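You operate a simulated robot arm through the tools that you are given. There is no shell and no other tool. Be economical: measure what you need, move in short steps, check, and stop when the job is done.

The job below is to be done with a simulated robot arm. You get a single attempt, and the scene is never put back.

JOB
Wheel the blue cart into the white frame and load the grey crate.
Fine: brake off to roll, on again before loading; the crate goes on the top of the cart.

The check looks at the end state, three seconds after you hand in, the way a careful person would. Anything else that was tipped, shoved, dropped, spilled or broken makes it a failure.

ROBOT AND FRAMES
A 7-joint arm with a two-finger parallel gripper on a trunk, on a base that drives. Base frame: it is fixed to the floor where the robot stands at the start and does not move with it; the origin is under the middle of the robot, x ahead of it, y to its left, z up. Readings come in cm, degrees, newtons and seconds.
With the tool pointing down near the work surface it reaches from about 10 to 52 cm from the robot's upright axis, wherever it stands. Its first joint turns from -115.0 to 115.0 degrees. Places, roughly: blue cart (44x66x81 cm) [110, 10, 40]; brake lever of the blue cart [70, 0, 60]; brake lever of the tray rack [160, -220, 30]; green crate [125, -75, 25]; grey crate, white crate [125, -75, 100]; inside of the white floor frame [20, -10, 0]; top of the blue cart [110, 10, 80]; tray rack [175, -225, 50]. Payload 3.91 kg.
The TCP is the grasp point between the finger pads, 3 cm short of the fingertips. In the tool frame z runs along the fingers and y along their closing line. Largest opening 11 cm; finger width 2, thickness 1; the body of the gripper, 4.8 by 11.2 cm, starts 5.5 cm behind the TCP.
Orientation is that of the tool frame in the base frame, as [roll, pitch, yaw] about the fixed x, y, z axes, in that order (R = Rz(yaw) Ry(pitch) Rx(roll)). With the fingers straight down and closing along the base's y, the tool's x points along the base's -x, its y along +y and its z along -z.

CONTROLS
- The arm moves only by the tool move_arm. Its argument "commands" is a list of rows, each a list of 7 numbers: the turn, a rotation vector about the tool's x, y, z in units of 5 degrees (1.0 is 5 degrees), then the shift along the tool's x, y, z in units of 25 mm (1.0 is 25 mm), then the closure in counts, from 0 (fully open) to 255 (shut). In form: [[wx, wy, wz, x, y, z, claw], ...]. A call has 1 to 12 rows; each row shifts and turns the commanded pose from where the row before left it, along the tool's axes as they then stand. A call with a number of a shift or a turn outside -1 to 1 is refused whole. A row lasts 0.2 s, in which the tool goes at most 5 cm and 8.6 degrees; a call with a longer step from one row to the next is refused whole, and so is a gripper value outside its range. A pose out of reach is approached as far as the arm can. The call stops where the force on the tool passes 40 N (or 10 N more than at its start, if that is more) or the arm is blocked; 0.2 s more then pass. Each finger travels about 15.3 cm/s and halts on what it meets, pressing with about 39 N; the grip force reading is that of the motor and also rises with nothing between the fingers. The clock runs only during rows and for 0.2 s after the last one: add rows that do not move to give the fingers time. It gives the time, the measured TCP pose, the force on the tool (base axes), the opening and the grip force at its end, in the units of the frame above (readings bear some noise), with the torque about the TCP (base axes, N m) and any sound that the robot's microphone picked up.
- Cameras (640 x 400 px; columns grow to the right, rows downward): "scene" is now at [19.07, 15.26, 131.55]; the picture's right is [-0.81, -0.59, 0.00], its down [-0.41, 0.56, -0.72] and it looks along [0.42, -0.58, -0.69] (base axes); focal length 232 px, centre (320, 200). "wrist" rides on the gripper at [7.2, 1.7, -10.3] in the tool frame; the picture's right is [-0.23, 0.97, 0.00], its down [-0.76, -0.18, -0.62] and it looks along [-0.61, -0.14, 0.78] (tool axes); focal length 222 px, centre (320, 200).
- get_image(camera): a new picture of that camera. The clock stands still meanwhile.
- slide_trunk(by): slides the trunk up (or, below 0, down) by that many cm; the arm and the scene camera ride with it, the base frame stays. It gives what a move gives, with no picture.
- drive_base(legs): drives the robot by 1 to 6 legs, each [ahead, left, turn to the left] in cm, cm and degrees, along the robot's own axes; the way and the turn of a leg run together, so that a leg with both is an arc; at most 150 cm and 180 degrees a leg. The arm and the cameras ride along, it lands a little off, and it stops where it bumps. It gives what a move gives.
- aim_head(pan, tilt): turns the head with the scene camera to pan (to the left, within 80 degrees either way) and tilt (down, from -29 to 69), counted from straight ahead of the robot. It gives what a move gives.
- pixel_to_xyz(camera, pixels): for up to 12 pixels [column, row] of the newest picture of that camera ("zoom" is the newest enlarged one), the place [x, y, z] in the base frame of the surface seen there, good to about 0.2 cm, but the place of the scene camera against the robot may be out by one fixed shift of up to 2.5 cm in any direction. The clock stands still meanwhile.
- zoom(camera, box): a new picture of the part [left, top, right, bottom] of that camera's present view, enlarged. The clock stands still meanwhile.
- sign_off(): hands the job in; it is judged then, once.

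Go step by step. Measure first, check grasps and placings, and put right what went wrong. The budget is 80 turns and 48 pictures, counting those below and the enlarged ones. Unless the task says otherwise, let go and move clear before handing in, and close with one line.

The tools are called after ">>>" by a JSON object that holds its "api" and its "payload". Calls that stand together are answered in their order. move_arm: Moves the arm, as the interface text tells. Its arguments: {"type":"object","properties":{"commands":{"type":"array","items":{"type":"array","items":{"type":"number"}}}},"required":["commands"]} The other tools are called the same way: slide_trunk (by) slides the trunk up or down; drive_base (legs) drives the base; aim_head (pan, tilt) turns the head that bears the scene camera; get_image (camera) takes a picture; pixel_to_xyz (camera, pixels) gives the place of the surface under pixels of a picture; zoom (camera, box) takes an enlarged picture of a part of a camera's view; sign_off () hands the job in.

At the start:

```text
time_s: 0.0
eef_pos: [65.37, -12.93, 108.25]
orientation: [180.0, 0.0, -179.9]
force: [-0.6, -0.8, 0.3]
wrist_torque: [0.03, 0.0, 0.0]
finger_gap: 10.97
gripper_force: 0.2
trunk travel left (down, up): [-65.0, 34.0]
robot x, y, heading: [-0.2, -0.03, -0.2]
head pan, tilt: [-53.9, 44.0]
```

scene: 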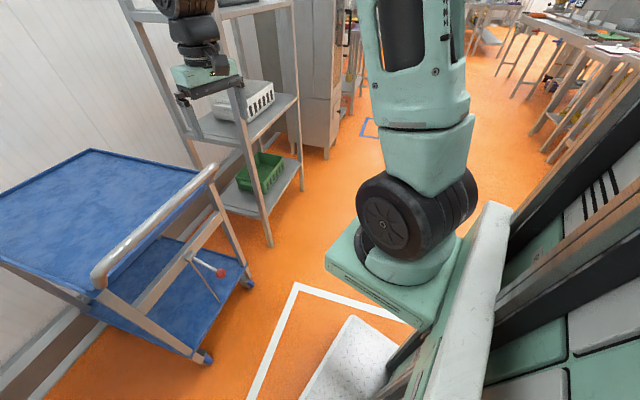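
wrist: 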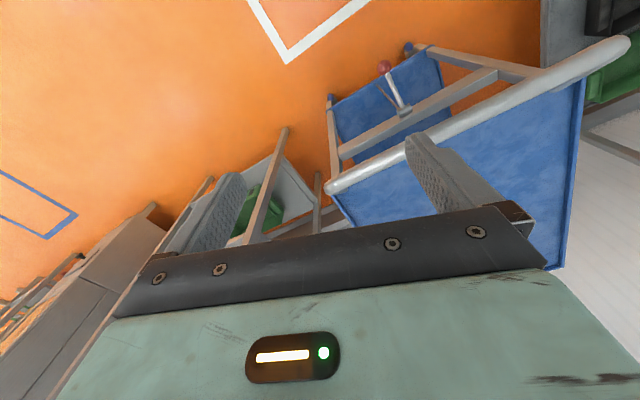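

The scene picture shows the cart with its handle (about px 150,225) and the red-knobbed lever (220,270), with the white frame near and under the robot. I'll look straight ahead to measure these.

>>> {"api": "aim_head", "payload": {"pan": 0, "tilt": 45}}

>>> {"api": "get_image", "payload": {"camera": "scene"}}

```text
time_s: 1.2
eef_pos: [65.46, -12.83, 108.18]
orientation: [180.0, 0.0, -180.0]
force: [0.4, 1.0, -0.7]
wrist_torque: [0.01, 0.0, 0.02]
finger_gap: 11.01
gripper_force: 0.0
trunk travel left (down, up): [-65.0, 34.0]
robot x, y, heading: [0.26, 0.09, 0.1]
head pan, tilt: [0.0, 45.0]
```

```text
45 pictures are left
```

scene: 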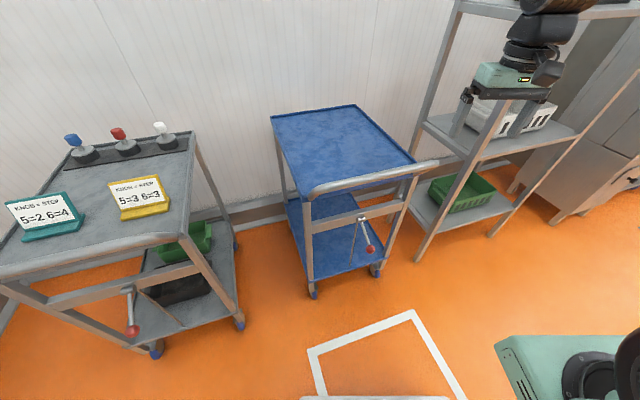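

The cart stands ahead with its handle at (375,178), the red lever knob at (369,249) and the frame corners at (412,312) and (310,350). I'll measure these and enlarge the lever.

>>> {"api": "pixel_to_xyz", "payload": {"camera": "scene", "pixels": [[312, 192], [372, 178], [435, 163], [369, 249], [362, 220], [412, 312], [310, 352], [465, 398], [272, 116], [355, 105], [313, 292], [376, 270]]}}

>>> {"api": "zoom", "payload": {"camera": "scene", "box": [260, 90, 450, 310]}}

>>> {"api": "aim_head", "payload": {"pan": 0, "tilt": 69}}

>>> {"api": "get_image", "payload": {"camera": "scene"}}

```text
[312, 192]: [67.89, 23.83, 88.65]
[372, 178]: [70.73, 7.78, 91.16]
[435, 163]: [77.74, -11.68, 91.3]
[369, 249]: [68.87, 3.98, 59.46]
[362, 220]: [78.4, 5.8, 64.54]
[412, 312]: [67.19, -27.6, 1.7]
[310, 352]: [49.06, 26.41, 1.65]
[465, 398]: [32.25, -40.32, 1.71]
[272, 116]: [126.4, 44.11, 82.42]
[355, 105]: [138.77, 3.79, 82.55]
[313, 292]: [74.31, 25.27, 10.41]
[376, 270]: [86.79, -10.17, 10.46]
```

```text
1.82 times, centred on (355, 200) of scene
```

zoom: 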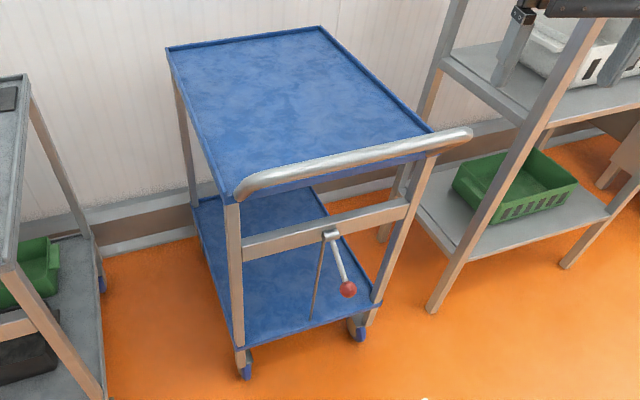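

```text
time_s: 2.1
eef_pos: [65.35, -13.04, 108.13]
orientation: [-179.9, 0.0, 179.9]
force: [0.1, -0.3, 0.1]
wrist_torque: [0.0, 0.01, 0.02]
finger_gap: 10.99
gripper_force: 0.0
trunk travel left (down, up): [-65.0, 34.0]
robot x, y, heading: [0.06, 0.22, -0.0]
head pan, tilt: [0.0, 68.8]
```

```text
43 pictures are left
```

scene: 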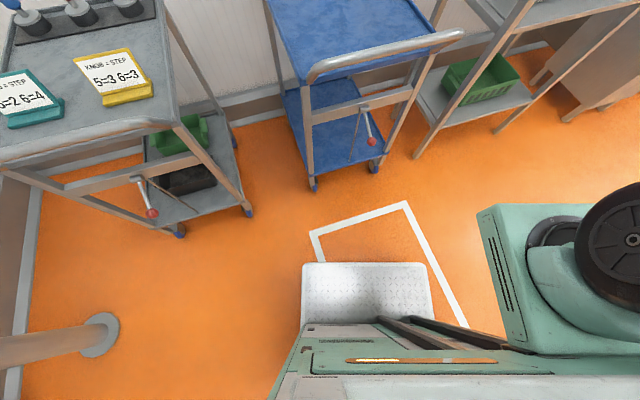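

The floor marking reads z≈1.7, so the scene camera is probably high by about that; cart and frame are both turned about +17…19°. Now I'll look at the rack with the crates and around the robot.

>>> {"api": "aim_head", "payload": {"pan": -30, "tilt": 25}}

>>> {"api": "get_image", "payload": {"camera": "scene"}}

>>> {"api": "aim_head", "payload": {"pan": 80, "tilt": 40}}

>>> {"api": "get_image", "payload": {"camera": "scene"}}

>>> {"api": "aim_head", "payload": {"pan": -80, "tilt": 40}}

>>> {"api": "get_image", "payload": {"camera": "scene"}}

```text
time_s: 3.2
eef_pos: [65.39, -12.93, 108.12]
orientation: [180.0, 0.0, 180.0]
force: [-0.2, 0.3, 0.8]
wrist_torque: [0.01, 0.01, 0.04]
finger_gap: 11.03
gripper_force: 0.1
trunk travel left (down, up): [-65.0, 34.0]
robot x, y, heading: [-0.07, -0.11, -0.0]
head pan, tilt: [-30.0, 25.0]
```

```text
42 pictures are left
```

scene: 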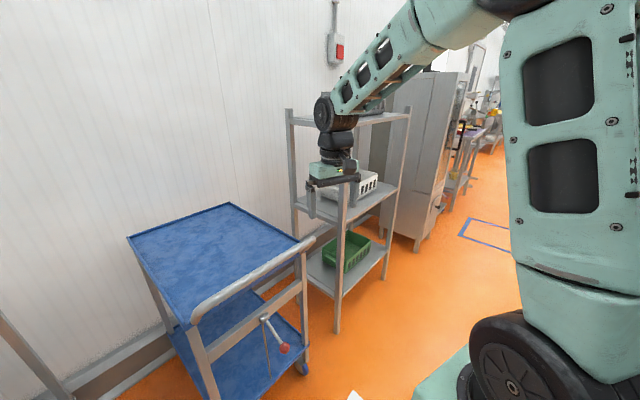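

```text
time_s: 5.1
eef_pos: [65.42, -12.81, 108.27]
orientation: [-180.0, 0.0, -180.0]
force: [0.7, -0.4, -0.1]
wrist_torque: [-0.01, -0.01, 0.02]
finger_gap: 11.0
gripper_force: 0.2
trunk travel left (down, up): [-65.0, 34.0]
robot x, y, heading: [-0.11, -0.05, -0.2]
head pan, tilt: [80.0, 40.0]
```

```text
41 pictures are left
```

scene: 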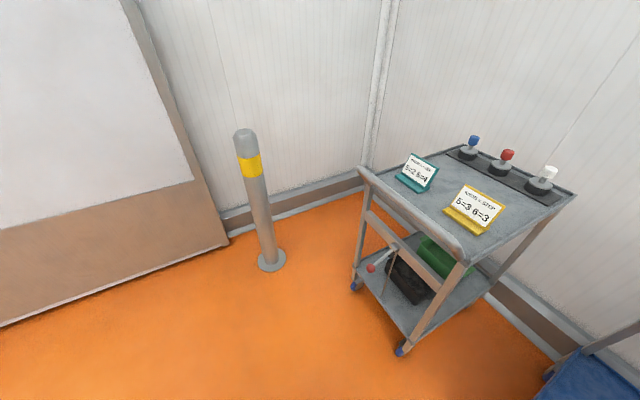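

```text
time_s: 7.6
eef_pos: [65.42, -12.96, 108.21]
orientation: [180.0, 0.0, -179.9]
force: [-0.5, -0.6, 0.6]
wrist_torque: [-0.03, 0.01, -0.01]
finger_gap: 11.02
gripper_force: 0.1
trunk travel left (down, up): [-65.0, 34.0]
robot x, y, heading: [0.14, -0.08, -0.1]
head pan, tilt: [-80.0, 40.0]
```

```text
40 pictures are left
```

scene: 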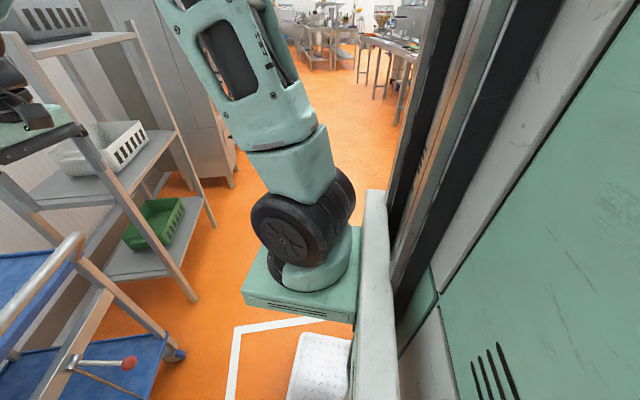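

The grey crate is on the rack's top shelf (60,20) and the white one on the middle shelf (110,145). I'll measure them from this picture.

>>> {"api": "pixel_to_xyz", "payload": {"camera": "scene", "pixels": [[36, 40], [90, 27], [40, 12], [76, 8], [135, 125], [128, 37], [60, 48], [128, 362], [72, 366], [238, 330], [40, 95], [230, 395]]}}

>>> {"api": "zoom", "payload": {"camera": "scene", "box": [0, 0, 200, 125]}}

>>> {"api": "zoom", "payload": {"camera": "scene", "box": [0, 300, 200, 400]}}

```text
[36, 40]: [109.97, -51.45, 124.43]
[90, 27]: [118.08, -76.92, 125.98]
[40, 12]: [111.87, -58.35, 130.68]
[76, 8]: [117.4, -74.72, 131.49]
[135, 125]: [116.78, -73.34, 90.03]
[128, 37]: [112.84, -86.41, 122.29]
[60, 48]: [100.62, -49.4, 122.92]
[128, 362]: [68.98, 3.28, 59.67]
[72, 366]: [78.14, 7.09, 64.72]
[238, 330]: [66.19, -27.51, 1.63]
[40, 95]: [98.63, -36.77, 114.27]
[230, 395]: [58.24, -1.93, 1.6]
```

```text
3.20 times, centred on (100, 62) of scene
```

zoom: 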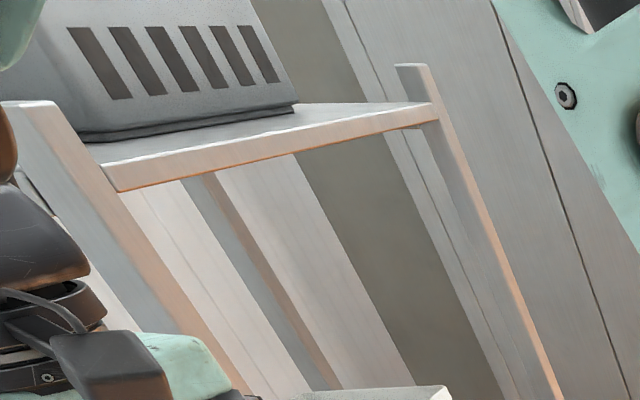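

```text
3.20 times, centred on (100, 350) of scene
```

zoom: 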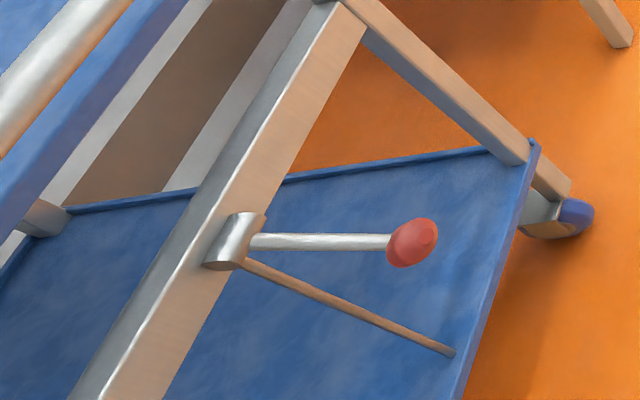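

The crate sits on the top shelf near z≈121; the lever is a rod sticking out from a hub with a red knob. I need to know where the arm's first axis is, so I measure its base plate.

>>> {"api": "pixel_to_xyz", "payload": {"camera": "scene", "pixels": [[246, 300], [262, 252], [355, 312], [345, 268], [355, 232], [320, 345], [290, 398], [310, 280]]}}

>>> {"api": "aim_head", "payload": {"pan": -20, "tilt": 55}}

>>> {"api": "get_image", "payload": {"camera": "scene"}}

```text
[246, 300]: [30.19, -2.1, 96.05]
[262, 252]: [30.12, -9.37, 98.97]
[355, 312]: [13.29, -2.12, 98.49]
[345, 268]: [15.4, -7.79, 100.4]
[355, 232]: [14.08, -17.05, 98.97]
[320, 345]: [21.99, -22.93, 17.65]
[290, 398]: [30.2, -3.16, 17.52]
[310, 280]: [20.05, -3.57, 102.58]
```

```text
time_s: 8.9
eef_pos: [65.42, -12.91, 108.29]
orientation: [-179.9, 0.0, -180.0]
force: [0.9, 0.2, 0.2]
wrist_torque: [0.0, 0.01, -0.01]
finger_gap: 11.01
gripper_force: 0.0
trunk travel left (down, up): [-65.0, 34.0]
robot x, y, heading: [-0.1, -0.18, 0.4]
head pan, tilt: [-20.0, 55.0]
```

```text
37 pictures are left
```

scene: 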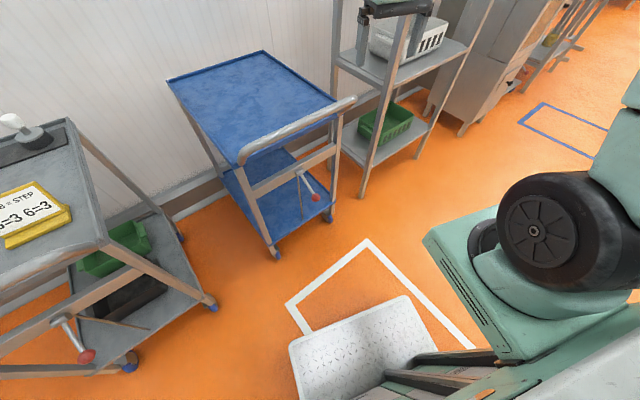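

The arm's axis sits about (21,-12) ahead of the robot's middle. I'll measure the frame corners and the base's front edge here, then turn to line up with the cart (about 18°).

>>> {"api": "pixel_to_xyz", "payload": {"camera": "scene", "pixels": [[367, 240], [367, 251], [286, 302], [297, 304], [473, 347], [463, 349], [405, 297], [292, 348], [345, 320], [315, 195], [278, 250], [88, 354]]}}

>>> {"api": "drive_base", "payload": {"legs": [[0, 0, 18], [8, -4.5, 0]]}}

>>> {"api": "get_image", "payload": {"camera": "wrist"}}

```text
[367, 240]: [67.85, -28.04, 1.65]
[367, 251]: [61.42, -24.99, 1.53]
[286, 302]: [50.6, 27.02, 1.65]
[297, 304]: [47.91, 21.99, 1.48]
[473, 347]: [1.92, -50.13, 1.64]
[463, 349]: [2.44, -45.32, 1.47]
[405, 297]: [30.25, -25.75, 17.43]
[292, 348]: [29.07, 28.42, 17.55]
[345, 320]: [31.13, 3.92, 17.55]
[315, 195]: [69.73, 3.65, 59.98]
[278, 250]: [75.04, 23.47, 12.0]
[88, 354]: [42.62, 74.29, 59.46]
```

```text
time_s: 11.0
eef_pos: [75.22, 6.0, 108.21]
orientation: [179.9, 0.0, -161.9]
force: [-0.1, -0.4, -0.9]
wrist_torque: [-0.01, -0.05, 0.0]
finger_gap: 11.0
gripper_force: 0.1
trunk travel left (down, up): [-65.0, 34.0]
robot x, y, heading: [9.01, -1.95, 18.0]
head pan, tilt: [-20.0, 55.0]
```

```text
36 pictures are left
```

wrist: 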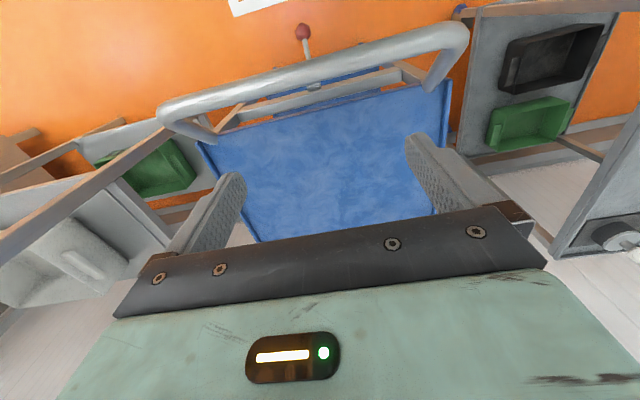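

The wrist now sees the handle (from 165,112 to 462,35), the lever knob (303,32) and the top's corners. I'll measure them with the wrist camera, which is free of the scene shift.

>>> {"api": "pixel_to_xyz", "payload": {"camera": "wrist", "pixels": [[175, 108], [240, 92], [315, 75], [390, 50], [445, 33], [303, 32], [314, 87], [199, 146], [447, 83], [310, 52], [450, 50], [190, 125]]}}

>>> {"api": "zoom", "payload": {"camera": "wrist", "box": [220, 0, 420, 125]}}

```text
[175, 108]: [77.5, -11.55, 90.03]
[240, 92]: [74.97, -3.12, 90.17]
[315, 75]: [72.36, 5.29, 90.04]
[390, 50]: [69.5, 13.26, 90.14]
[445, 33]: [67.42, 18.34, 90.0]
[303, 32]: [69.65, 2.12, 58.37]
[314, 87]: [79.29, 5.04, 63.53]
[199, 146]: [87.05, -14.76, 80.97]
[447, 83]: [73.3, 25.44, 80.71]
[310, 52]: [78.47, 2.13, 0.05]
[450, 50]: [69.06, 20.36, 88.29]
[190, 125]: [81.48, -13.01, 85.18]
```

```text
3.20 times, centred on (320, 62) of wrist
```

zoom: 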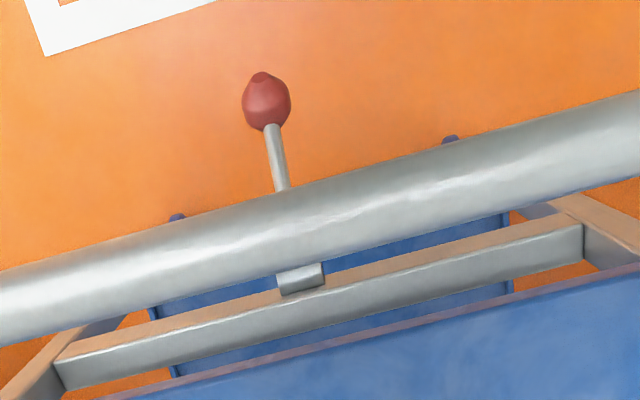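

Handle bar centre line is at z≈89 running at normal heading ≈18.7°, knob centre ≈(69.9,2.3,57.5). I'll back off, lower the trunk, and tilt the tool forward.

>>> {"api": "drive_base", "payload": {"legs": [[-22, 0, 0.6]]}}

>>> {"api": "slide_trunk", "payload": {"by": -45}}

>>> {"api": "move_arm", "payload": {"commands": [[0, -1, 0, 0, 0, 0, 0], [0, -1, 0, 0, 0, 0, 0], [0, -1, 0, 0, 0, 0, 0], [0, -1, 0, 0, 0, 0, 0], [0, -1, 0, 0, 0, 0, 0], [0, -1, 0, 0, 0, 0, 0], [0, -1, 0, 0, 0, 0, 0], [0, -1, 0, 0, 0, 0, 0], [0, -1, 0, 0, 0, 0, 0], [0, -1, 0, 0, 0, 0, 0], [0, -1, 0, 0, 0, 0, 0], [0, -1, 0, 0, 0, 0, 0]]}}

>>> {"api": "aim_head", "payload": {"pan": 0, "tilt": 40}}

>>> {"api": "get_image", "payload": {"camera": "scene"}}

>>> {"api": "get_image", "payload": {"camera": "wrist"}}

```text
time_s: 12.7
eef_pos: [54.19, -0.35, 108.15]
orientation: [-180.0, 0.1, -161.7]
force: [0.2, -0.2, 0.8]
wrist_torque: [-0.01, -0.01, 0.01]
finger_gap: 10.99
gripper_force: 0.0
trunk travel left (down, up): [-65.0, 34.0]
robot x, y, heading: [-11.91, -9.1, 18.3]
head pan, tilt: [-20.0, 55.0]
```

```text
refused: -45 is not a number from -40 to 40
```

```text
time_s: 15.3
eef_pos: [54.43, -0.46, 108.21]
orientation: [-178.8, 56.9, -161.1]
force: [-1.2, -0.3, 1.1]
wrist_torque: [-0.04, -0.01, 0.02]
finger_gap: 11.0
gripper_force: 0.0
out of reach, approached as far as the arm can: row 9
trunk travel left (down, up): [-65.0, 34.0]
robot x, y, heading: [-11.87, -8.7, 18.6]
head pan, tilt: [-20.0, 55.0]
```

```text
time_s: 16.1
eef_pos: [54.34, -0.42, 108.1]
orientation: [-178.9, 56.8, -161.2]
force: [-0.2, 0.2, 0.4]
wrist_torque: [-0.01, 0.04, 0.0]
finger_gap: 10.99
gripper_force: 0.1
trunk travel left (down, up): [-65.0, 34.0]
robot x, y, heading: [-12.03, -8.82, 18.4]
head pan, tilt: [0.0, 40.0]
```

```text
34 pictures are left
```

scene: 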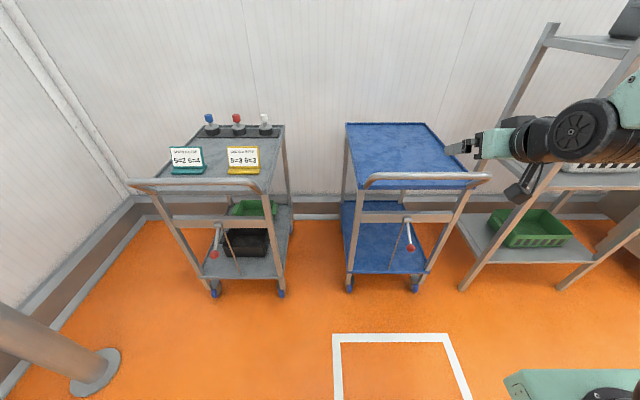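

```text
33 pictures are left
```

wrist: 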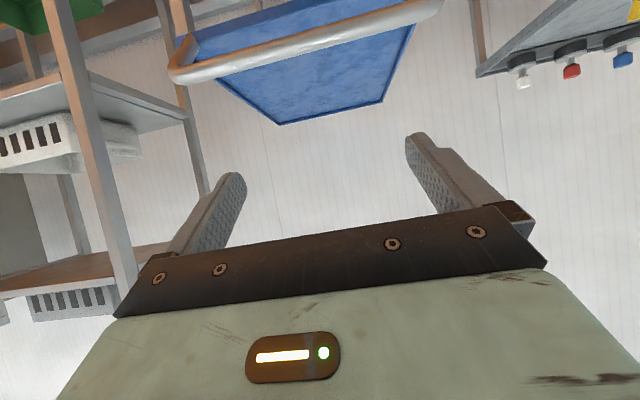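

The robot is now lined up with the cart. Lowering the trunk in two slides to knob height.

>>> {"api": "slide_trunk", "payload": {"by": -40}}

>>> {"api": "slide_trunk", "payload": {"by": -10.5}}

>>> {"api": "drive_base", "payload": {"legs": [[6, -2.3, 0]]}}

>>> {"api": "get_image", "payload": {"camera": "wrist"}}

```text
time_s: 19.9
eef_pos: [54.33, -0.47, 68.25]
orientation: [-178.9, 56.7, -161.2]
force: [-0.7, 0.0, 0.7]
wrist_torque: [0.0, 0.0, -0.01]
finger_gap: 11.0
gripper_force: 0.0
trunk travel left (down, up): [-25.0, 74.0]
robot x, y, heading: [-11.86, -9.26, 18.2]
head pan, tilt: [0.0, 40.0]
```

```text
time_s: 21.3
eef_pos: [54.33, -0.4, 57.58]
orientation: [-178.8, 56.8, -161.2]
force: [0.1, 0.0, -0.2]
wrist_torque: [0.02, -0.02, 0.04]
finger_gap: 10.99
gripper_force: 0.0
trunk travel left (down, up): [-14.5, 84.5]
robot x, y, heading: [-11.78, -8.83, 18.5]
head pan, tilt: [0.0, 40.0]
```

```text
time_s: 22.3
eef_pos: [60.59, -0.76, 57.66]
orientation: [-178.7, 56.8, -161.2]
force: [-0.3, 0.3, 0.2]
wrist_torque: [0.0, -0.02, 0.02]
finger_gap: 10.98
gripper_force: 0.0
trunk travel left (down, up): [-14.5, 84.5]
robot x, y, heading: [-5.51, -9.47, 18.3]
head pan, tilt: [0.0, 40.0]
```

```text
32 pictures are left
```

wrist: 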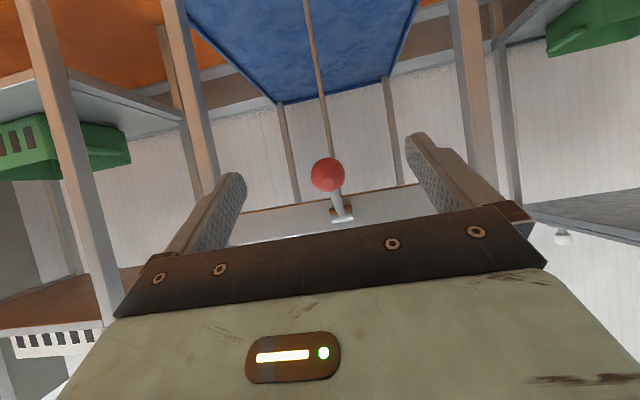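

The knob (327,174) sits between the fingers in view. I'll measure it from here before closing in.

>>> {"api": "pixel_to_xyz", "payload": {"camera": "wrist", "pixels": [[327, 174], [316, 174], [341, 174], [327, 160], [327, 188], [339, 205], [342, 217]]}}

```text
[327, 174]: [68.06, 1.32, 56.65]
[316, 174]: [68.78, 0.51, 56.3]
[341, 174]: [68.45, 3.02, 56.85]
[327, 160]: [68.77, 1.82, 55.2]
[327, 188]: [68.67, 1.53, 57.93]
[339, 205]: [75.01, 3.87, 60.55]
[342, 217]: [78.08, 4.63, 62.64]
```

Knob centre ≈(69.6,1.9,56.8); drive 9.3 cm ahead, then close on it.

>>> {"api": "drive_base", "payload": {"legs": [[9.2, -0.2, 0]]}}

>>> {"api": "slide_trunk", "payload": {"by": -0.7}}

>>> {"api": "get_image", "payload": {"camera": "wrist"}}

```text
time_s: 23.4
eef_pos: [69.46, 1.83, 57.6]
orientation: [-178.8, 56.8, -161.2]
force: [-0.4, 0.5, 0.6]
wrist_torque: [-0.01, 0.0, 0.02]
finger_gap: 11.0
gripper_force: 0.0
trunk travel left (down, up): [-14.5, 84.5]
robot x, y, heading: [3.0, -6.51, 18.3]
head pan, tilt: [0.0, 40.0]
```

```text
time_s: 23.9
eef_pos: [69.43, 1.89, 56.95]
orientation: [-178.8, 56.8, -161.2]
force: [-0.1, -0.2, 0.2]
wrist_torque: [0.03, 0.01, 0.03]
finger_gap: 11.01
gripper_force: 0.0
trunk travel left (down, up): [-13.8, 85.2]
robot x, y, heading: [3.12, -6.36, 18.2]
head pan, tilt: [0.0, 40.0]
```

```text
31 pictures are left
```

wrist: 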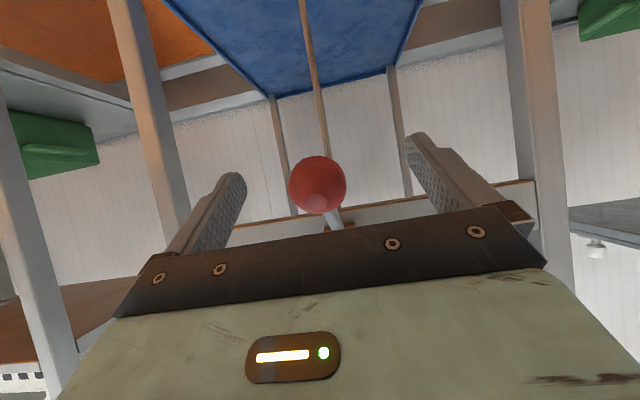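

The knob lies between the pads. I'll grip it, then lift along the lever's arc in a small first part and watch force and sound.

>>> {"api": "move_arm", "payload": {"commands": [[0, 0, 0, 0, 0, 0, 255], [0, 0, 0, 0, 0, 0, 255], [0, 0, 0, 0, 0, 0, 255], [0, 0, 0, 0, 0, 0, 255]]}}

>>> {"api": "move_arm", "payload": {"commands": [[0, 0, 0, -0.44, 0, -0.72, 255], [0, 0, 0, -0.53, 0, -0.58, 255], [0, 0, 0, 0, 0, 0, 255]]}}

```text
time_s: 24.9
eef_pos: [69.55, 1.82, 57.02]
orientation: [-178.9, 56.8, -161.4]
force: [5.4, -14.1, 0.4]
wrist_torque: [-0.02, -0.05, -0.12]
finger_gap: 3.33
gripper_force: 38.9
trunk travel left (down, up): [-13.8, 85.2]
robot x, y, heading: [3.56, -6.44, 18.4]
head pan, tilt: [0.0, 40.0]
```

```text
time_s: 25.8
eef_pos: [68.02, 1.28, 60.61]
orientation: [-179.0, 56.5, -161.5]
force: [4.2, -30.5, -0.2]
wrist_torque: [-0.44, 1.01, -0.24]
finger_gap: 3.3
gripper_force: 38.7
trunk travel left (down, up): [-13.8, 85.2]
robot x, y, heading: [3.29, -6.46, 18.2]
head pan, tilt: [0.0, 40.0]
```

The lever follows (z +3.6 cm) with some sideways load of -30 N in y; I'll ease sideways and continue the arc.

>>> {"api": "move_arm", "payload": {"commands": [[0, 0, 0, 0, -0.2, 0, 255], [0, 0, 0, -0.63, 0, -0.5, 255], [0, 0, 0, -0.7, 0, -0.37, 255], [0, 0, 0, 0, 0, 0, 255]]}}

```text
time_s: 26.8
eef_pos: [68.21, 1.32, 64.86]
orientation: [-178.7, 56.9, -161.0]
force: [-2.8, 9.9, 0.9]
wrist_torque: [-0.21, 0.86, 0.1]
finger_gap: 3.29
gripper_force: 39.2
trunk travel left (down, up): [-13.8, 85.2]
robot x, y, heading: [3.72, -6.49, 18.1]
head pan, tilt: [0.0, 40.0]
```

Still moving freely; continue upward along the arc.

>>> {"api": "move_arm", "payload": {"commands": [[0, 0, 0, -0.75, 0.05, -0.25, 255], [0, 0, 0, -0.83, 0, -0.11, 255], [0, 0, 0, 0, 0, 0, 255]]}}

```text
time_s: 27.6
eef_pos: [69.44, 1.78, 68.47]
orientation: [-178.8, 56.8, -161.0]
force: [-3.6, 12.1, -0.4]
wrist_torque: [-0.13, 1.1, 0.08]
finger_gap: 3.28
gripper_force: 38.6
trunk travel left (down, up): [-13.8, 85.2]
robot x, y, heading: [3.3, -6.82, 18.5]
head pan, tilt: [0.0, 40.0]
```

No stop yet; I go a bit further until a stop is felt.

>>> {"api": "move_arm", "payload": {"commands": [[0, 0, 0, -0.81, 0.05, 0, 255], [0, 0, 0, -0.77, 0, 0.16, 255], [0, 0, 0, 0, 0, 0, 255]]}}

>>> {"api": "get_image", "payload": {"camera": "scene"}}

```text
time_s: 28.4
eef_pos: [71.79, 2.47, 71.7]
orientation: [-178.7, 56.9, -161.2]
force: [-0.1, -0.1, 0.1]
wrist_torque: [0.01, 0.05, -0.01]
finger_gap: 0.0
gripper_force: 38.0
trunk travel left (down, up): [-13.8, 85.2]
robot x, y, heading: [2.99, -6.78, 18.3]
head pan, tilt: [0.0, 40.0]
```

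```text
30 pictures are left
```

scene: 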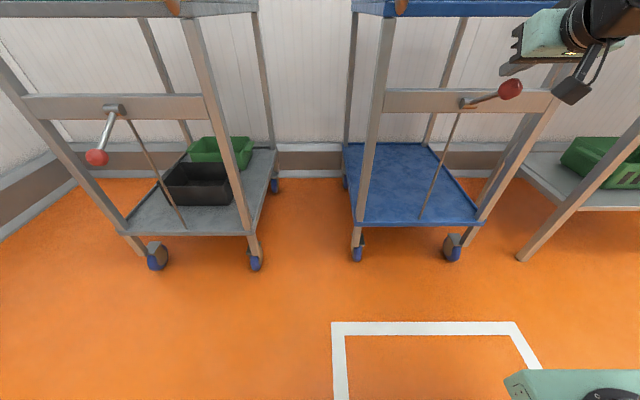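

The lever knob (510,88) now stands up at its upper stop and the fingers slid off it. I'll back away, raise the trunk and turn the tool upright with the fingers closing along the cart's length for the handle.

>>> {"api": "drive_base", "payload": {"legs": [[-18, 0, 0]]}}

>>> {"api": "slide_trunk", "payload": {"by": 35}}

>>> {"api": "move_arm", "payload": {"commands": [[0, 1, 0, 0, 0, 0, 70], [0, 1, 0, 0, 0, 0, 70], [0, 1, 0, 0, 0, 0, 70], [0, 1, 0, 0, 0, 0, 70], [0, 1, 0, 0, 0, 0, 70], [0, 1, 0, 0, 0, 0, 70], [0, 1, 0, 0, 0, 0, 70], [0, 1, 0, 0, 0, 0, 70], [0, 1, 0, 0, 0, 0, 70], [0, 1, 0, 0, 0, 0, 70], [0, 1, 0, 0, 0, 0, 70], [0, 0.4, 0, 0, 0, 0, 70]]}}

>>> {"api": "move_arm", "payload": {"commands": [[0, 0, 1, 0, 0, 0, 70], [0, 0, 1, 0, 0, 0, 70], [0, 0, 1, 0, 0, 0, 70], [0, 0, 1, 0, 0, 0, 70], [0, 0, 1, 0, 0, 0, 70], [0, 0, 1, 0, 0, 0, 70], [0, 0, 1, 0, 0, 0, 70], [0, 0, 1, 0, 0, 0, 70], [0, 0, 1, 0, 0, 0, 70], [0, 0, 1, 0, 0, 0, 70], [0, 0, 1, 0, 0, 0, 70], [0, 0, 1, 0, 0, 0, 70]]}}

>>> {"api": "move_arm", "payload": {"commands": [[0, 0, 1, 0, 0, 0, 70], [0, 0, 1, 0, 0, 0, 70], [0, 0, 1, 0, 0, 0, 70], [0, 0, 1, 0, 0, 0, 70], [0, 0, 1, 0, 0, 0, 70], [0, 0, 1, 0, 0, 0, 70]]}}

>>> {"api": "get_image", "payload": {"camera": "scene"}}

```text
time_s: 29.9
eef_pos: [54.91, -3.13, 71.59]
orientation: [-178.9, 56.8, -161.2]
force: [-0.1, -0.5, 0.0]
wrist_torque: [0.01, -0.03, -0.01]
finger_gap: 0.0
gripper_force: 37.5
trunk travel left (down, up): [-13.8, 85.2]
robot x, y, heading: [-13.7, -12.23, 18.4]
head pan, tilt: [0.0, 40.0]
```

```text
time_s: 33.3
eef_pos: [54.89, -3.11, 106.57]
orientation: [-178.8, 56.7, -161.2]
force: [0.2, -0.5, 0.1]
wrist_torque: [0.0, 0.0, 0.02]
finger_gap: 0.0
gripper_force: 37.8
trunk travel left (down, up): [-48.8, 50.2]
robot x, y, heading: [-13.62, -11.94, 18.5]
head pan, tilt: [0.0, 40.0]
```

```text
time_s: 35.9
eef_pos: [54.81, -3.25, 106.53]
orientation: [-179.5, -0.3, -162.2]
force: [-0.5, -0.5, 0.8]
wrist_torque: [0.02, 0.0, -0.01]
finger_gap: 7.98
gripper_force: 0.1
trunk travel left (down, up): [-48.8, 50.2]
robot x, y, heading: [-13.62, -12.13, 18.4]
head pan, tilt: [0.0, 40.0]
```

```text
time_s: 38.5
eef_pos: [54.77, -3.2, 106.68]
orientation: [-179.5, 0.5, 137.7]
force: [-0.7, -0.1, -0.2]
wrist_torque: [0.01, -0.02, -0.01]
finger_gap: 7.97
gripper_force: 0.0
trunk travel left (down, up): [-48.8, 50.2]
robot x, y, heading: [-13.57, -11.85, 18.5]
head pan, tilt: [0.0, 40.0]
```

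```text
time_s: 39.9
eef_pos: [54.84, -3.09, 106.8]
orientation: [-179.9, 0.6, 107.7]
force: [0.0, 0.2, 0.0]
wrist_torque: [-0.02, -0.02, 0.0]
finger_gap: 7.99
gripper_force: 0.0
trunk travel left (down, up): [-48.8, 50.2]
robot x, y, heading: [-13.83, -12.46, 18.6]
head pan, tilt: [0.0, 40.0]
```

```text
29 pictures are left
```

scene: 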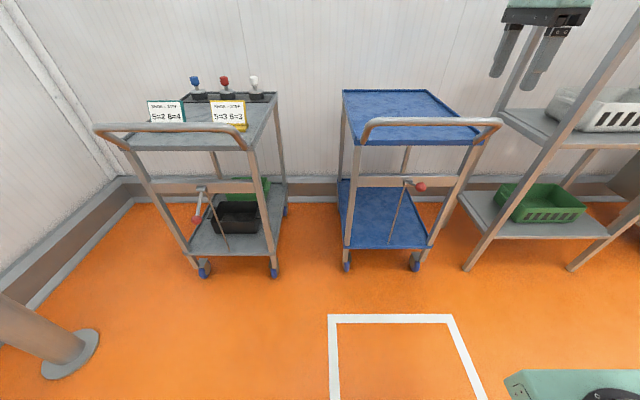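

The lever stays up (420,187). Measuring cart and frame in one picture to plan the pull.

>>> {"api": "pixel_to_xyz", "payload": {"camera": "scene", "pixels": [[330, 316], [451, 316], [340, 325], [445, 324], [338, 396], [482, 396], [344, 92], [425, 91], [370, 128], [495, 124], [348, 248], [428, 246]]}}

>>> {"api": "aim_head", "payload": {"pan": 0, "tilt": 69}}

>>> {"api": "get_image", "payload": {"camera": "scene"}}

```text
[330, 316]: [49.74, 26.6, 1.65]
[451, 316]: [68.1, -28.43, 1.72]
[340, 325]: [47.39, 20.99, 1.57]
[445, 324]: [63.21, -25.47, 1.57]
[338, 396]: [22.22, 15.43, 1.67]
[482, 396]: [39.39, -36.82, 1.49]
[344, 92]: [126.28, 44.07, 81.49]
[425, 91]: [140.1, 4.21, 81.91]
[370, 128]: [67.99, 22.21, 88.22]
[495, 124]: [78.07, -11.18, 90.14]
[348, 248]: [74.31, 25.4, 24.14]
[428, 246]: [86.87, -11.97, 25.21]
```

```text
time_s: 40.8
eef_pos: [54.85, -3.14, 106.58]
orientation: [-179.8, 0.7, 107.8]
force: [-0.5, -0.2, -0.6]
wrist_torque: [0.02, 0.01, 0.0]
finger_gap: 8.0
gripper_force: 0.1
trunk travel left (down, up): [-48.8, 50.2]
robot x, y, heading: [-13.77, -12.13, 18.5]
head pan, tilt: [0.0, 68.8]
```

```text
28 pictures are left
```

scene: 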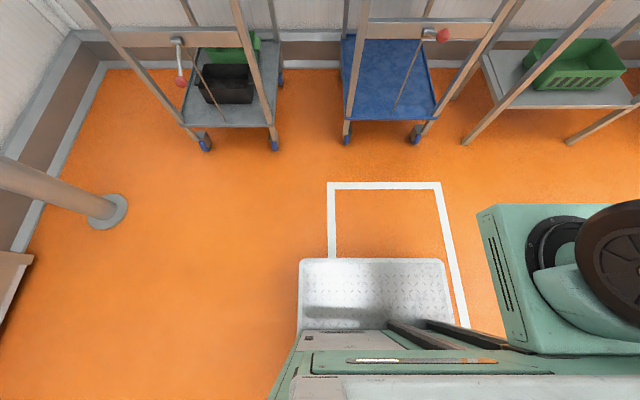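

Cart and frame share the same heading (≈18.5°) and lateral line (−19.4 vs −19.5), so a straight pull of about 85 cm is right. Driving over the handle now and checking with the wrist camera.

>>> {"api": "drive_base", "payload": {"legs": [[19.3, 0, 0]]}}

>>> {"api": "get_image", "payload": {"camera": "wrist"}}

```text
time_s: 42.4
eef_pos: [73.11, 3.08, 106.66]
orientation: [-179.9, 0.6, 107.9]
force: [0.1, 0.4, 0.4]
wrist_torque: [-0.04, -0.01, 0.04]
finger_gap: 7.98
gripper_force: 0.1
trunk travel left (down, up): [-48.8, 50.2]
robot x, y, heading: [4.72, -6.38, 18.5]
head pan, tilt: [0.0, 68.8]
```

```text
27 pictures are left
```

wrist: 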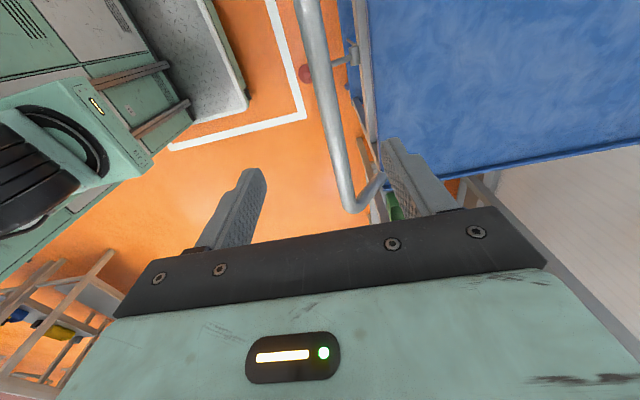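

The bar runs at (320,80)–(350,190), between the fingers. I'll measure it for centring.

>>> {"api": "pixel_to_xyz", "payload": {"camera": "wrist", "pixels": [[307, 20], [316, 60], [326, 100], [336, 140], [346, 180], [355, 205], [305, 73]]}}

```text
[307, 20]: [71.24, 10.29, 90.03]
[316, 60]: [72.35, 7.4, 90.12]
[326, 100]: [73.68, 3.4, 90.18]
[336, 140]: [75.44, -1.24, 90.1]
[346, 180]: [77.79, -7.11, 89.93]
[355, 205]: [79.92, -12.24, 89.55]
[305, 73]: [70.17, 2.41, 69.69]
```

Bar is 0.6 cm ahead of the TCP; nudge forward and lower with the trunk, then close.

>>> {"api": "move_arm", "payload": {"commands": [[0, 0, 0, 0, 0.24, 0, 70]]}}

>>> {"api": "slide_trunk", "payload": {"by": -18}}

>>> {"api": "move_arm", "payload": {"commands": [[0, 0, 0, 0, 0, 0, 255], [0, 0, 0, 0, 0, 0, 255], [0, 0, 0, 0, 0, 0, 255]]}}

>>> {"api": "aim_head", "payload": {"pan": 0, "tilt": 55}}

>>> {"api": "get_image", "payload": {"camera": "scene"}}

```text
time_s: 42.8
eef_pos: [73.67, 3.25, 106.78]
orientation: [-179.9, 0.6, 107.9]
force: [-0.7, -0.4, 0.2]
wrist_torque: [0.01, 0.0, -0.01]
finger_gap: 7.98
gripper_force: 0.1
trunk travel left (down, up): [-48.8, 50.2]
robot x, y, heading: [4.39, -6.07, 18.2]
head pan, tilt: [0.0, 68.8]
```

```text
time_s: 44.8
eef_pos: [73.62, 3.15, 88.66]
orientation: [-179.7, 0.8, 107.9]
force: [0.0, -0.2, 0.2]
wrist_torque: [-0.01, 0.01, -0.01]
finger_gap: 7.99
gripper_force: 0.1
trunk travel left (down, up): [-30.8, 68.2]
robot x, y, heading: [4.84, -5.79, 18.3]
head pan, tilt: [0.0, 68.8]
```

```text
time_s: 45.6
eef_pos: [73.68, 3.11, 88.77]
orientation: [-179.7, 0.7, 107.9]
force: [1.6, -2.0, 0.2]
wrist_torque: [-0.07, -0.13, 0.7]
finger_gap: 2.47
gripper_force: 38.8
trunk travel left (down, up): [-30.8, 68.2]
robot x, y, heading: [4.35, -6.01, 18.5]
head pan, tilt: [0.0, 68.8]
```

```text
time_s: 46.3
eef_pos: [73.72, 3.15, 88.74]
orientation: [-179.8, 0.6, 108.0]
force: [2.0, -0.7, -0.4]
wrist_torque: [-0.29, -0.1, 0.63]
finger_gap: 2.47
gripper_force: 39.1
trunk travel left (down, up): [-30.8, 68.2]
robot x, y, heading: [4.38, -6.04, 18.3]
head pan, tilt: [0.0, 55.0]
```

```text
26 pictures are left
```

scene: 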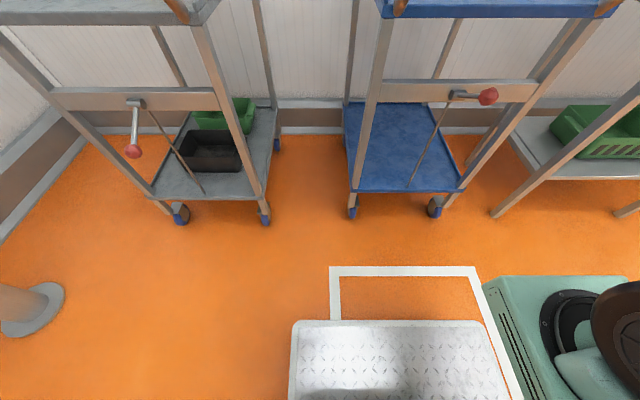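

The handle is gripped (gap 2.5 cm). A short test pull of 5 cm.

>>> {"api": "drive_base", "payload": {"legs": [[-5, 0, 0]]}}

>>> {"api": "get_image", "payload": {"camera": "scene"}}

```text
time_s: 47.2
eef_pos: [68.84, 1.65, 88.75]
orientation: [-179.7, 0.5, 107.9]
force: [-1.7, 1.9, -0.1]
wrist_torque: [-0.02, 0.3, 0.59]
finger_gap: 2.46
gripper_force: 38.9
trunk travel left (down, up): [-30.8, 68.2]
robot x, y, heading: [-0.08, -7.67, 18.5]
head pan, tilt: [0.0, 55.0]
```

```text
25 pictures are left
```

scene: 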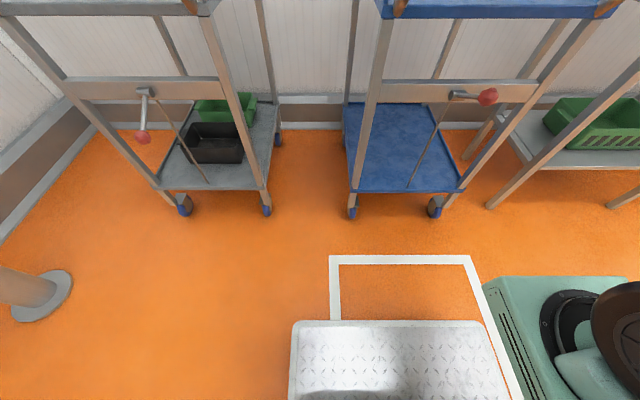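

The cart rolled along (lower shelf unchanged in view), forces small. Before the long pull I glance to the left rear for obstacles.

>>> {"api": "aim_head", "payload": {"pan": 80, "tilt": 30}}

>>> {"api": "get_image", "payload": {"camera": "scene"}}

>>> {"api": "pixel_to_xyz", "payload": {"camera": "scene", "pixels": [[10, 250], [10, 300], [100, 250], [20, 390], [150, 220], [5, 200], [60, 380]]}}

```text
time_s: 48.8
eef_pos: [68.95, 1.71, 88.75]
orientation: [-179.7, 0.6, 107.9]
force: [-0.1, 0.7, 1.2]
wrist_torque: [-0.1, -0.04, 0.63]
finger_gap: 2.48
gripper_force: 39.7
trunk travel left (down, up): [-30.8, 68.2]
robot x, y, heading: [-0.28, -7.46, 18.4]
head pan, tilt: [80.0, 30.0]
```

```text
24 pictures are left
```

scene: 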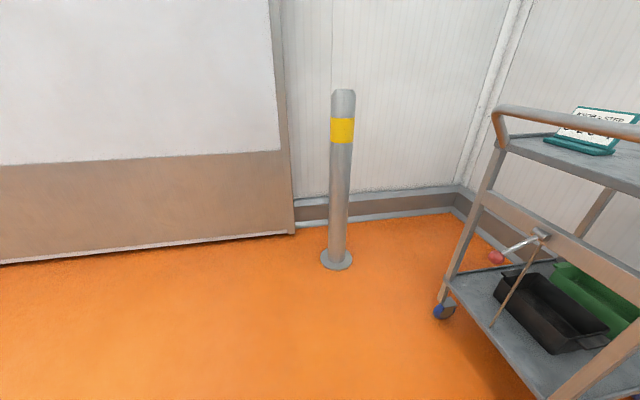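

```text
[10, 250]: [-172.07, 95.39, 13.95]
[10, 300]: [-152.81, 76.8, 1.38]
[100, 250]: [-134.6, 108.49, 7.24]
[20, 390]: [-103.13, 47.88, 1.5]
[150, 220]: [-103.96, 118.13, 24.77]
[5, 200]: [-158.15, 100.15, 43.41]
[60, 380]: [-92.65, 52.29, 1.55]
```

Left rear is clear out to the wall at y≈95+. Pull 45 cm and check.

>>> {"api": "drive_base", "payload": {"legs": [[-45, 0, 0]]}}

>>> {"api": "aim_head", "payload": {"pan": 0, "tilt": 62}}

>>> {"api": "get_image", "payload": {"camera": "scene"}}

```text
time_s: 51.5
eef_pos: [25.77, -12.67, 88.59]
orientation: [-179.8, 0.6, 107.9]
force: [3.1, -8.8, -0.6]
wrist_torque: [0.0, -0.28, 0.49]
finger_gap: 2.5
gripper_force: 39.6
trunk travel left (down, up): [-30.8, 68.2]
robot x, y, heading: [-43.2, -21.97, 18.5]
head pan, tilt: [80.0, 30.0]
```

```text
time_s: 53.0
eef_pos: [25.72, -12.82, 88.72]
orientation: [-179.8, 0.6, 107.9]
force: [-0.9, -2.3, 0.3]
wrist_torque: [0.1, 0.04, 0.62]
finger_gap: 2.48
gripper_force: 39.2
trunk travel left (down, up): [-30.8, 68.2]
robot x, y, heading: [-43.6, -21.69, 18.7]
head pan, tilt: [0.0, 62.0]
```

```text
23 pictures are left
```

scene: 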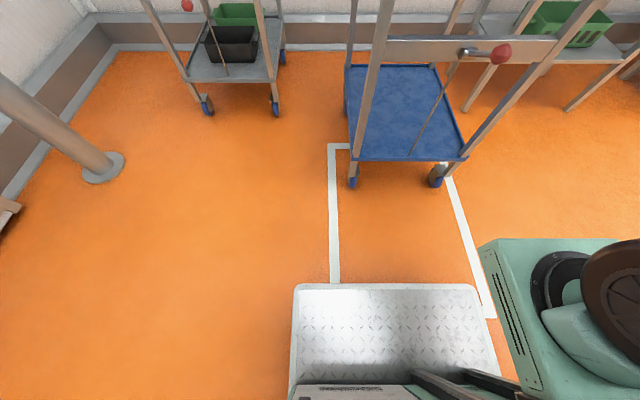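

The cart is entering the frame; the right rear corner shows at about (490,318). Measuring frame and cart here.

>>> {"api": "pixel_to_xyz", "payload": {"camera": "scene", "pixels": [[490, 320], [483, 305], [329, 147], [335, 281], [329, 281], [339, 281], [456, 198], [466, 198], [349, 160], [468, 158], [346, 67], [437, 65]]}}

>>> {"api": "zoom", "payload": {"camera": "scene", "box": [310, 130, 510, 330]}}

```text
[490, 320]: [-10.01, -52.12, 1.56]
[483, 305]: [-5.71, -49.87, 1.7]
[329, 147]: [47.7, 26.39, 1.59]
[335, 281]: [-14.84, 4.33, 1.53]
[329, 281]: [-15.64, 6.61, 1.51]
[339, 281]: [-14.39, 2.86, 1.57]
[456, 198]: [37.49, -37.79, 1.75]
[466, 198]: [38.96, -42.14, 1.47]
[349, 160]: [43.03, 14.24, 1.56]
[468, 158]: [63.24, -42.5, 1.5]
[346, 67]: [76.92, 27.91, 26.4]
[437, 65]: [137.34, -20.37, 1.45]
```

```text
2.00 times, centred on (410, 230) of scene
```

zoom: 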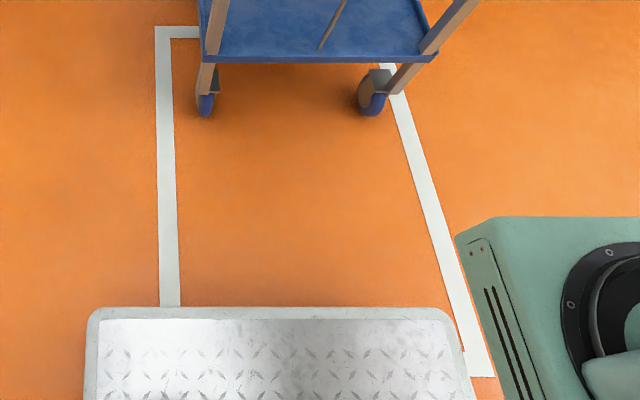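

I'll measure the shelf corners, casters and lines precisely in the enlarged picture.

>>> {"api": "pixel_to_xyz", "payload": {"camera": "zoom", "pixels": [[206, 57], [432, 58], [205, 108], [374, 108], [208, 85], [395, 88], [177, 200], [161, 200], [418, 160], [432, 160], [160, 32], [488, 372]]}}

```text
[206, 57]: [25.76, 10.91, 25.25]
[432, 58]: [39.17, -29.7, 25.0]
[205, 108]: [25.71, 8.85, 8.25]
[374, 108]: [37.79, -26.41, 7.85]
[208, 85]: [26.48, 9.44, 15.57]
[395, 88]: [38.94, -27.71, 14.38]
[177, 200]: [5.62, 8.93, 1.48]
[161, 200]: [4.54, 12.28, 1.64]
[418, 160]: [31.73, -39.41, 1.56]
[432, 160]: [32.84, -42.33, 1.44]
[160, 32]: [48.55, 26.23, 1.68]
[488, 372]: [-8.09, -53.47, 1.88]
```

Cart mid-line (lat −19.2) matches the frame's (≈−19.5), heading equal; the frame's inner length is about 73 cm centred at u≈15, so 36 cm more to pull.

>>> {"api": "drive_base", "payload": {"legs": [[-36, 0, 0]]}}

>>> {"api": "get_image", "payload": {"camera": "scene"}}

```text
time_s: 55.0
eef_pos: [-2.6, -22.25, 88.68]
orientation: [-179.4, 0.8, 108.1]
force: [0.7, 0.1, 3.4]
wrist_torque: [0.15, 0.27, 0.54]
finger_gap: 2.47
gripper_force: 39.1
trunk travel left (down, up): [-30.8, 68.2]
robot x, y, heading: [-71.39, -31.5, 18.6]
head pan, tilt: [0.0, 62.0]
stopped in leg 1: the robot was blocked; the commanded pose is now the measured one
```

```text
21 pictures are left
```

scene: 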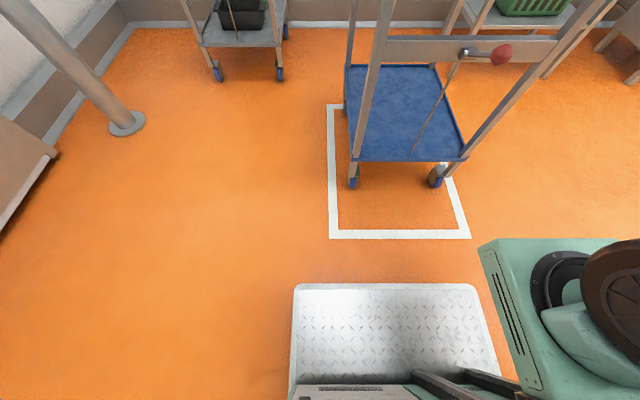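

The base stopped after ~30 cm (something behind it). The rear line is now visible at rows 230–238; I measure the rest and can pull the last bit with the arm.

>>> {"api": "zoom", "payload": {"camera": "scene", "box": [300, 60, 500, 260]}}

>>> {"api": "pixel_to_xyz", "payload": {"camera": "scene", "pixels": [[331, 239], [470, 238], [339, 230], [463, 230], [329, 106], [337, 108], [349, 158], [466, 159], [354, 184], [436, 184]]}}

```text
2.00 times, centred on (400, 160) of scene
```

zoom: 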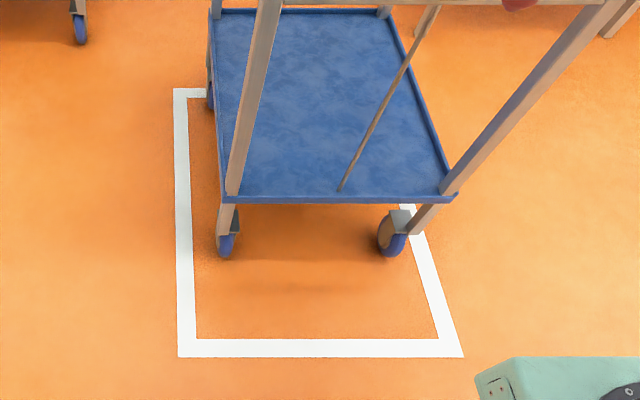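

```text
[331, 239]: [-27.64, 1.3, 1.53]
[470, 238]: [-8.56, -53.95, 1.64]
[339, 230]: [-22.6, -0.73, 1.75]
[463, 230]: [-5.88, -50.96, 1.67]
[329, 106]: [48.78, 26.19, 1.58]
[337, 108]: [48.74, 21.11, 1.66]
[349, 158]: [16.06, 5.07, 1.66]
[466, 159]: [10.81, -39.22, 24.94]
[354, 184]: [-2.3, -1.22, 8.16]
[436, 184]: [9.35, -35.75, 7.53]
```

The cart needs 6.5 cm more. I'll pull that with the arm along the tool's −y.

>>> {"api": "move_arm", "payload": {"commands": [[0, 0, 0, 0, -0.3, 0, 255], [0, 0, 0, 0, -0.5, 0, 255], [0, 0, 0, 0, -0.5, 0, 255], [0, 0, 0, 0, -0.5, 0, 255], [0, 0, 0, 0, -0.5, 0, 255], [0, 0, 0, 0, -0.3, 0, 255], [0, 0, 0, 0, 0, 0, 255]]}}

>>> {"api": "zoom", "payload": {"camera": "scene", "box": [300, 60, 500, 260]}}

```text
time_s: 56.6
eef_pos: [-8.79, -24.3, 88.77]
orientation: [-179.1, 0.9, 107.9]
force: [3.7, -13.4, 0.0]
wrist_torque: [-0.41, -0.13, 0.59]
finger_gap: 2.46
gripper_force: 38.8
trunk travel left (down, up): [-30.8, 68.2]
robot x, y, heading: [-71.76, -31.13, 18.6]
head pan, tilt: [0.0, 62.0]
```

```text
2.00 times, centred on (400, 160) of scene
```

zoom: 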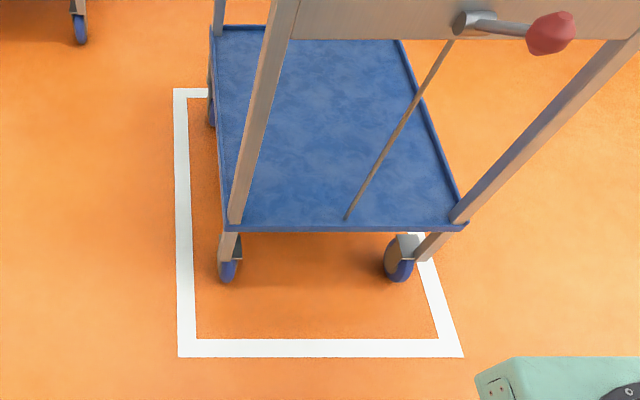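

The rear casters now stand well inside the lines with the front ones inside too. Release the handle, raise, and look to both sides for what blocked the base.

>>> {"api": "move_arm", "payload": {"commands": [[0, 0, 0, 0, 0, 0, 70], [0, 0, 0, 0, 0, 0, 70], [0, 0, 0, 0, 0, 0, 70]]}}

>>> {"api": "slide_trunk", "payload": {"by": 20}}

>>> {"api": "aim_head", "payload": {"pan": -80, "tilt": 50}}

>>> {"api": "get_image", "payload": {"camera": "scene"}}

>>> {"api": "aim_head", "payload": {"pan": 80, "tilt": 55}}

>>> {"api": "get_image", "payload": {"camera": "scene"}}

```text
time_s: 57.4
eef_pos: [-8.91, -24.14, 88.91]
orientation: [-179.3, 0.7, 108.0]
force: [-0.3, 0.1, 0.2]
wrist_torque: [-0.01, -0.02, 0.0]
finger_gap: 7.98
gripper_force: 0.1
trunk travel left (down, up): [-30.8, 68.2]
robot x, y, heading: [-71.42, -31.57, 18.6]
head pan, tilt: [0.0, 62.0]
```

```text
time_s: 59.6
eef_pos: [-8.89, -24.21, 108.92]
orientation: [-179.3, 0.7, 107.8]
force: [0.5, 0.4, 0.0]
wrist_torque: [0.0, 0.02, 0.02]
finger_gap: 7.98
gripper_force: 0.1
trunk travel left (down, up): [-50.8, 48.2]
robot x, y, heading: [-71.81, -30.79, 18.8]
head pan, tilt: [0.0, 62.0]
```

```text
time_s: 61.1
eef_pos: [-8.96, -24.18, 108.93]
orientation: [-179.3, 0.7, 108.0]
force: [0.0, -0.5, -0.7]
wrist_torque: [-0.01, -0.01, 0.03]
finger_gap: 7.99
gripper_force: 0.0
trunk travel left (down, up): [-50.8, 48.2]
robot x, y, heading: [-71.69, -31.52, 18.6]
head pan, tilt: [-80.0, 50.0]
```

```text
18 pictures are left
```

scene: 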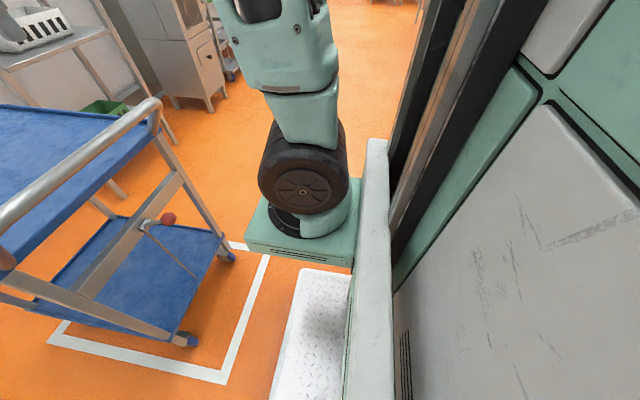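

```text
time_s: 63.6
eef_pos: [-8.86, -24.18, 108.75]
orientation: [-179.4, 0.6, 108.0]
force: [0.0, -0.6, 0.5]
wrist_torque: [0.0, 0.02, -0.02]
finger_gap: 7.99
gripper_force: 0.1
trunk travel left (down, up): [-50.8, 48.2]
robot x, y, heading: [-71.28, -31.04, 18.9]
head pan, tilt: [80.0, 55.0]
```

```text
17 pictures are left
```

scene: 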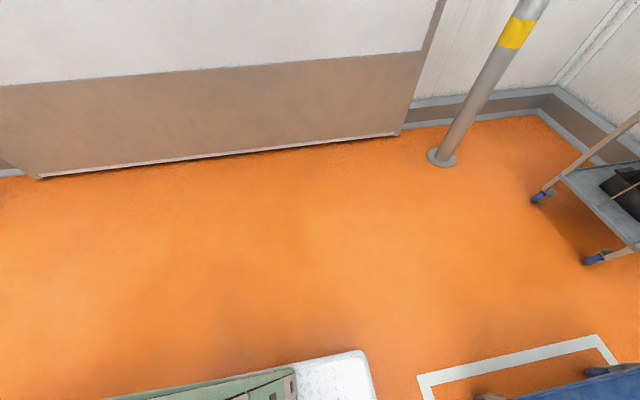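

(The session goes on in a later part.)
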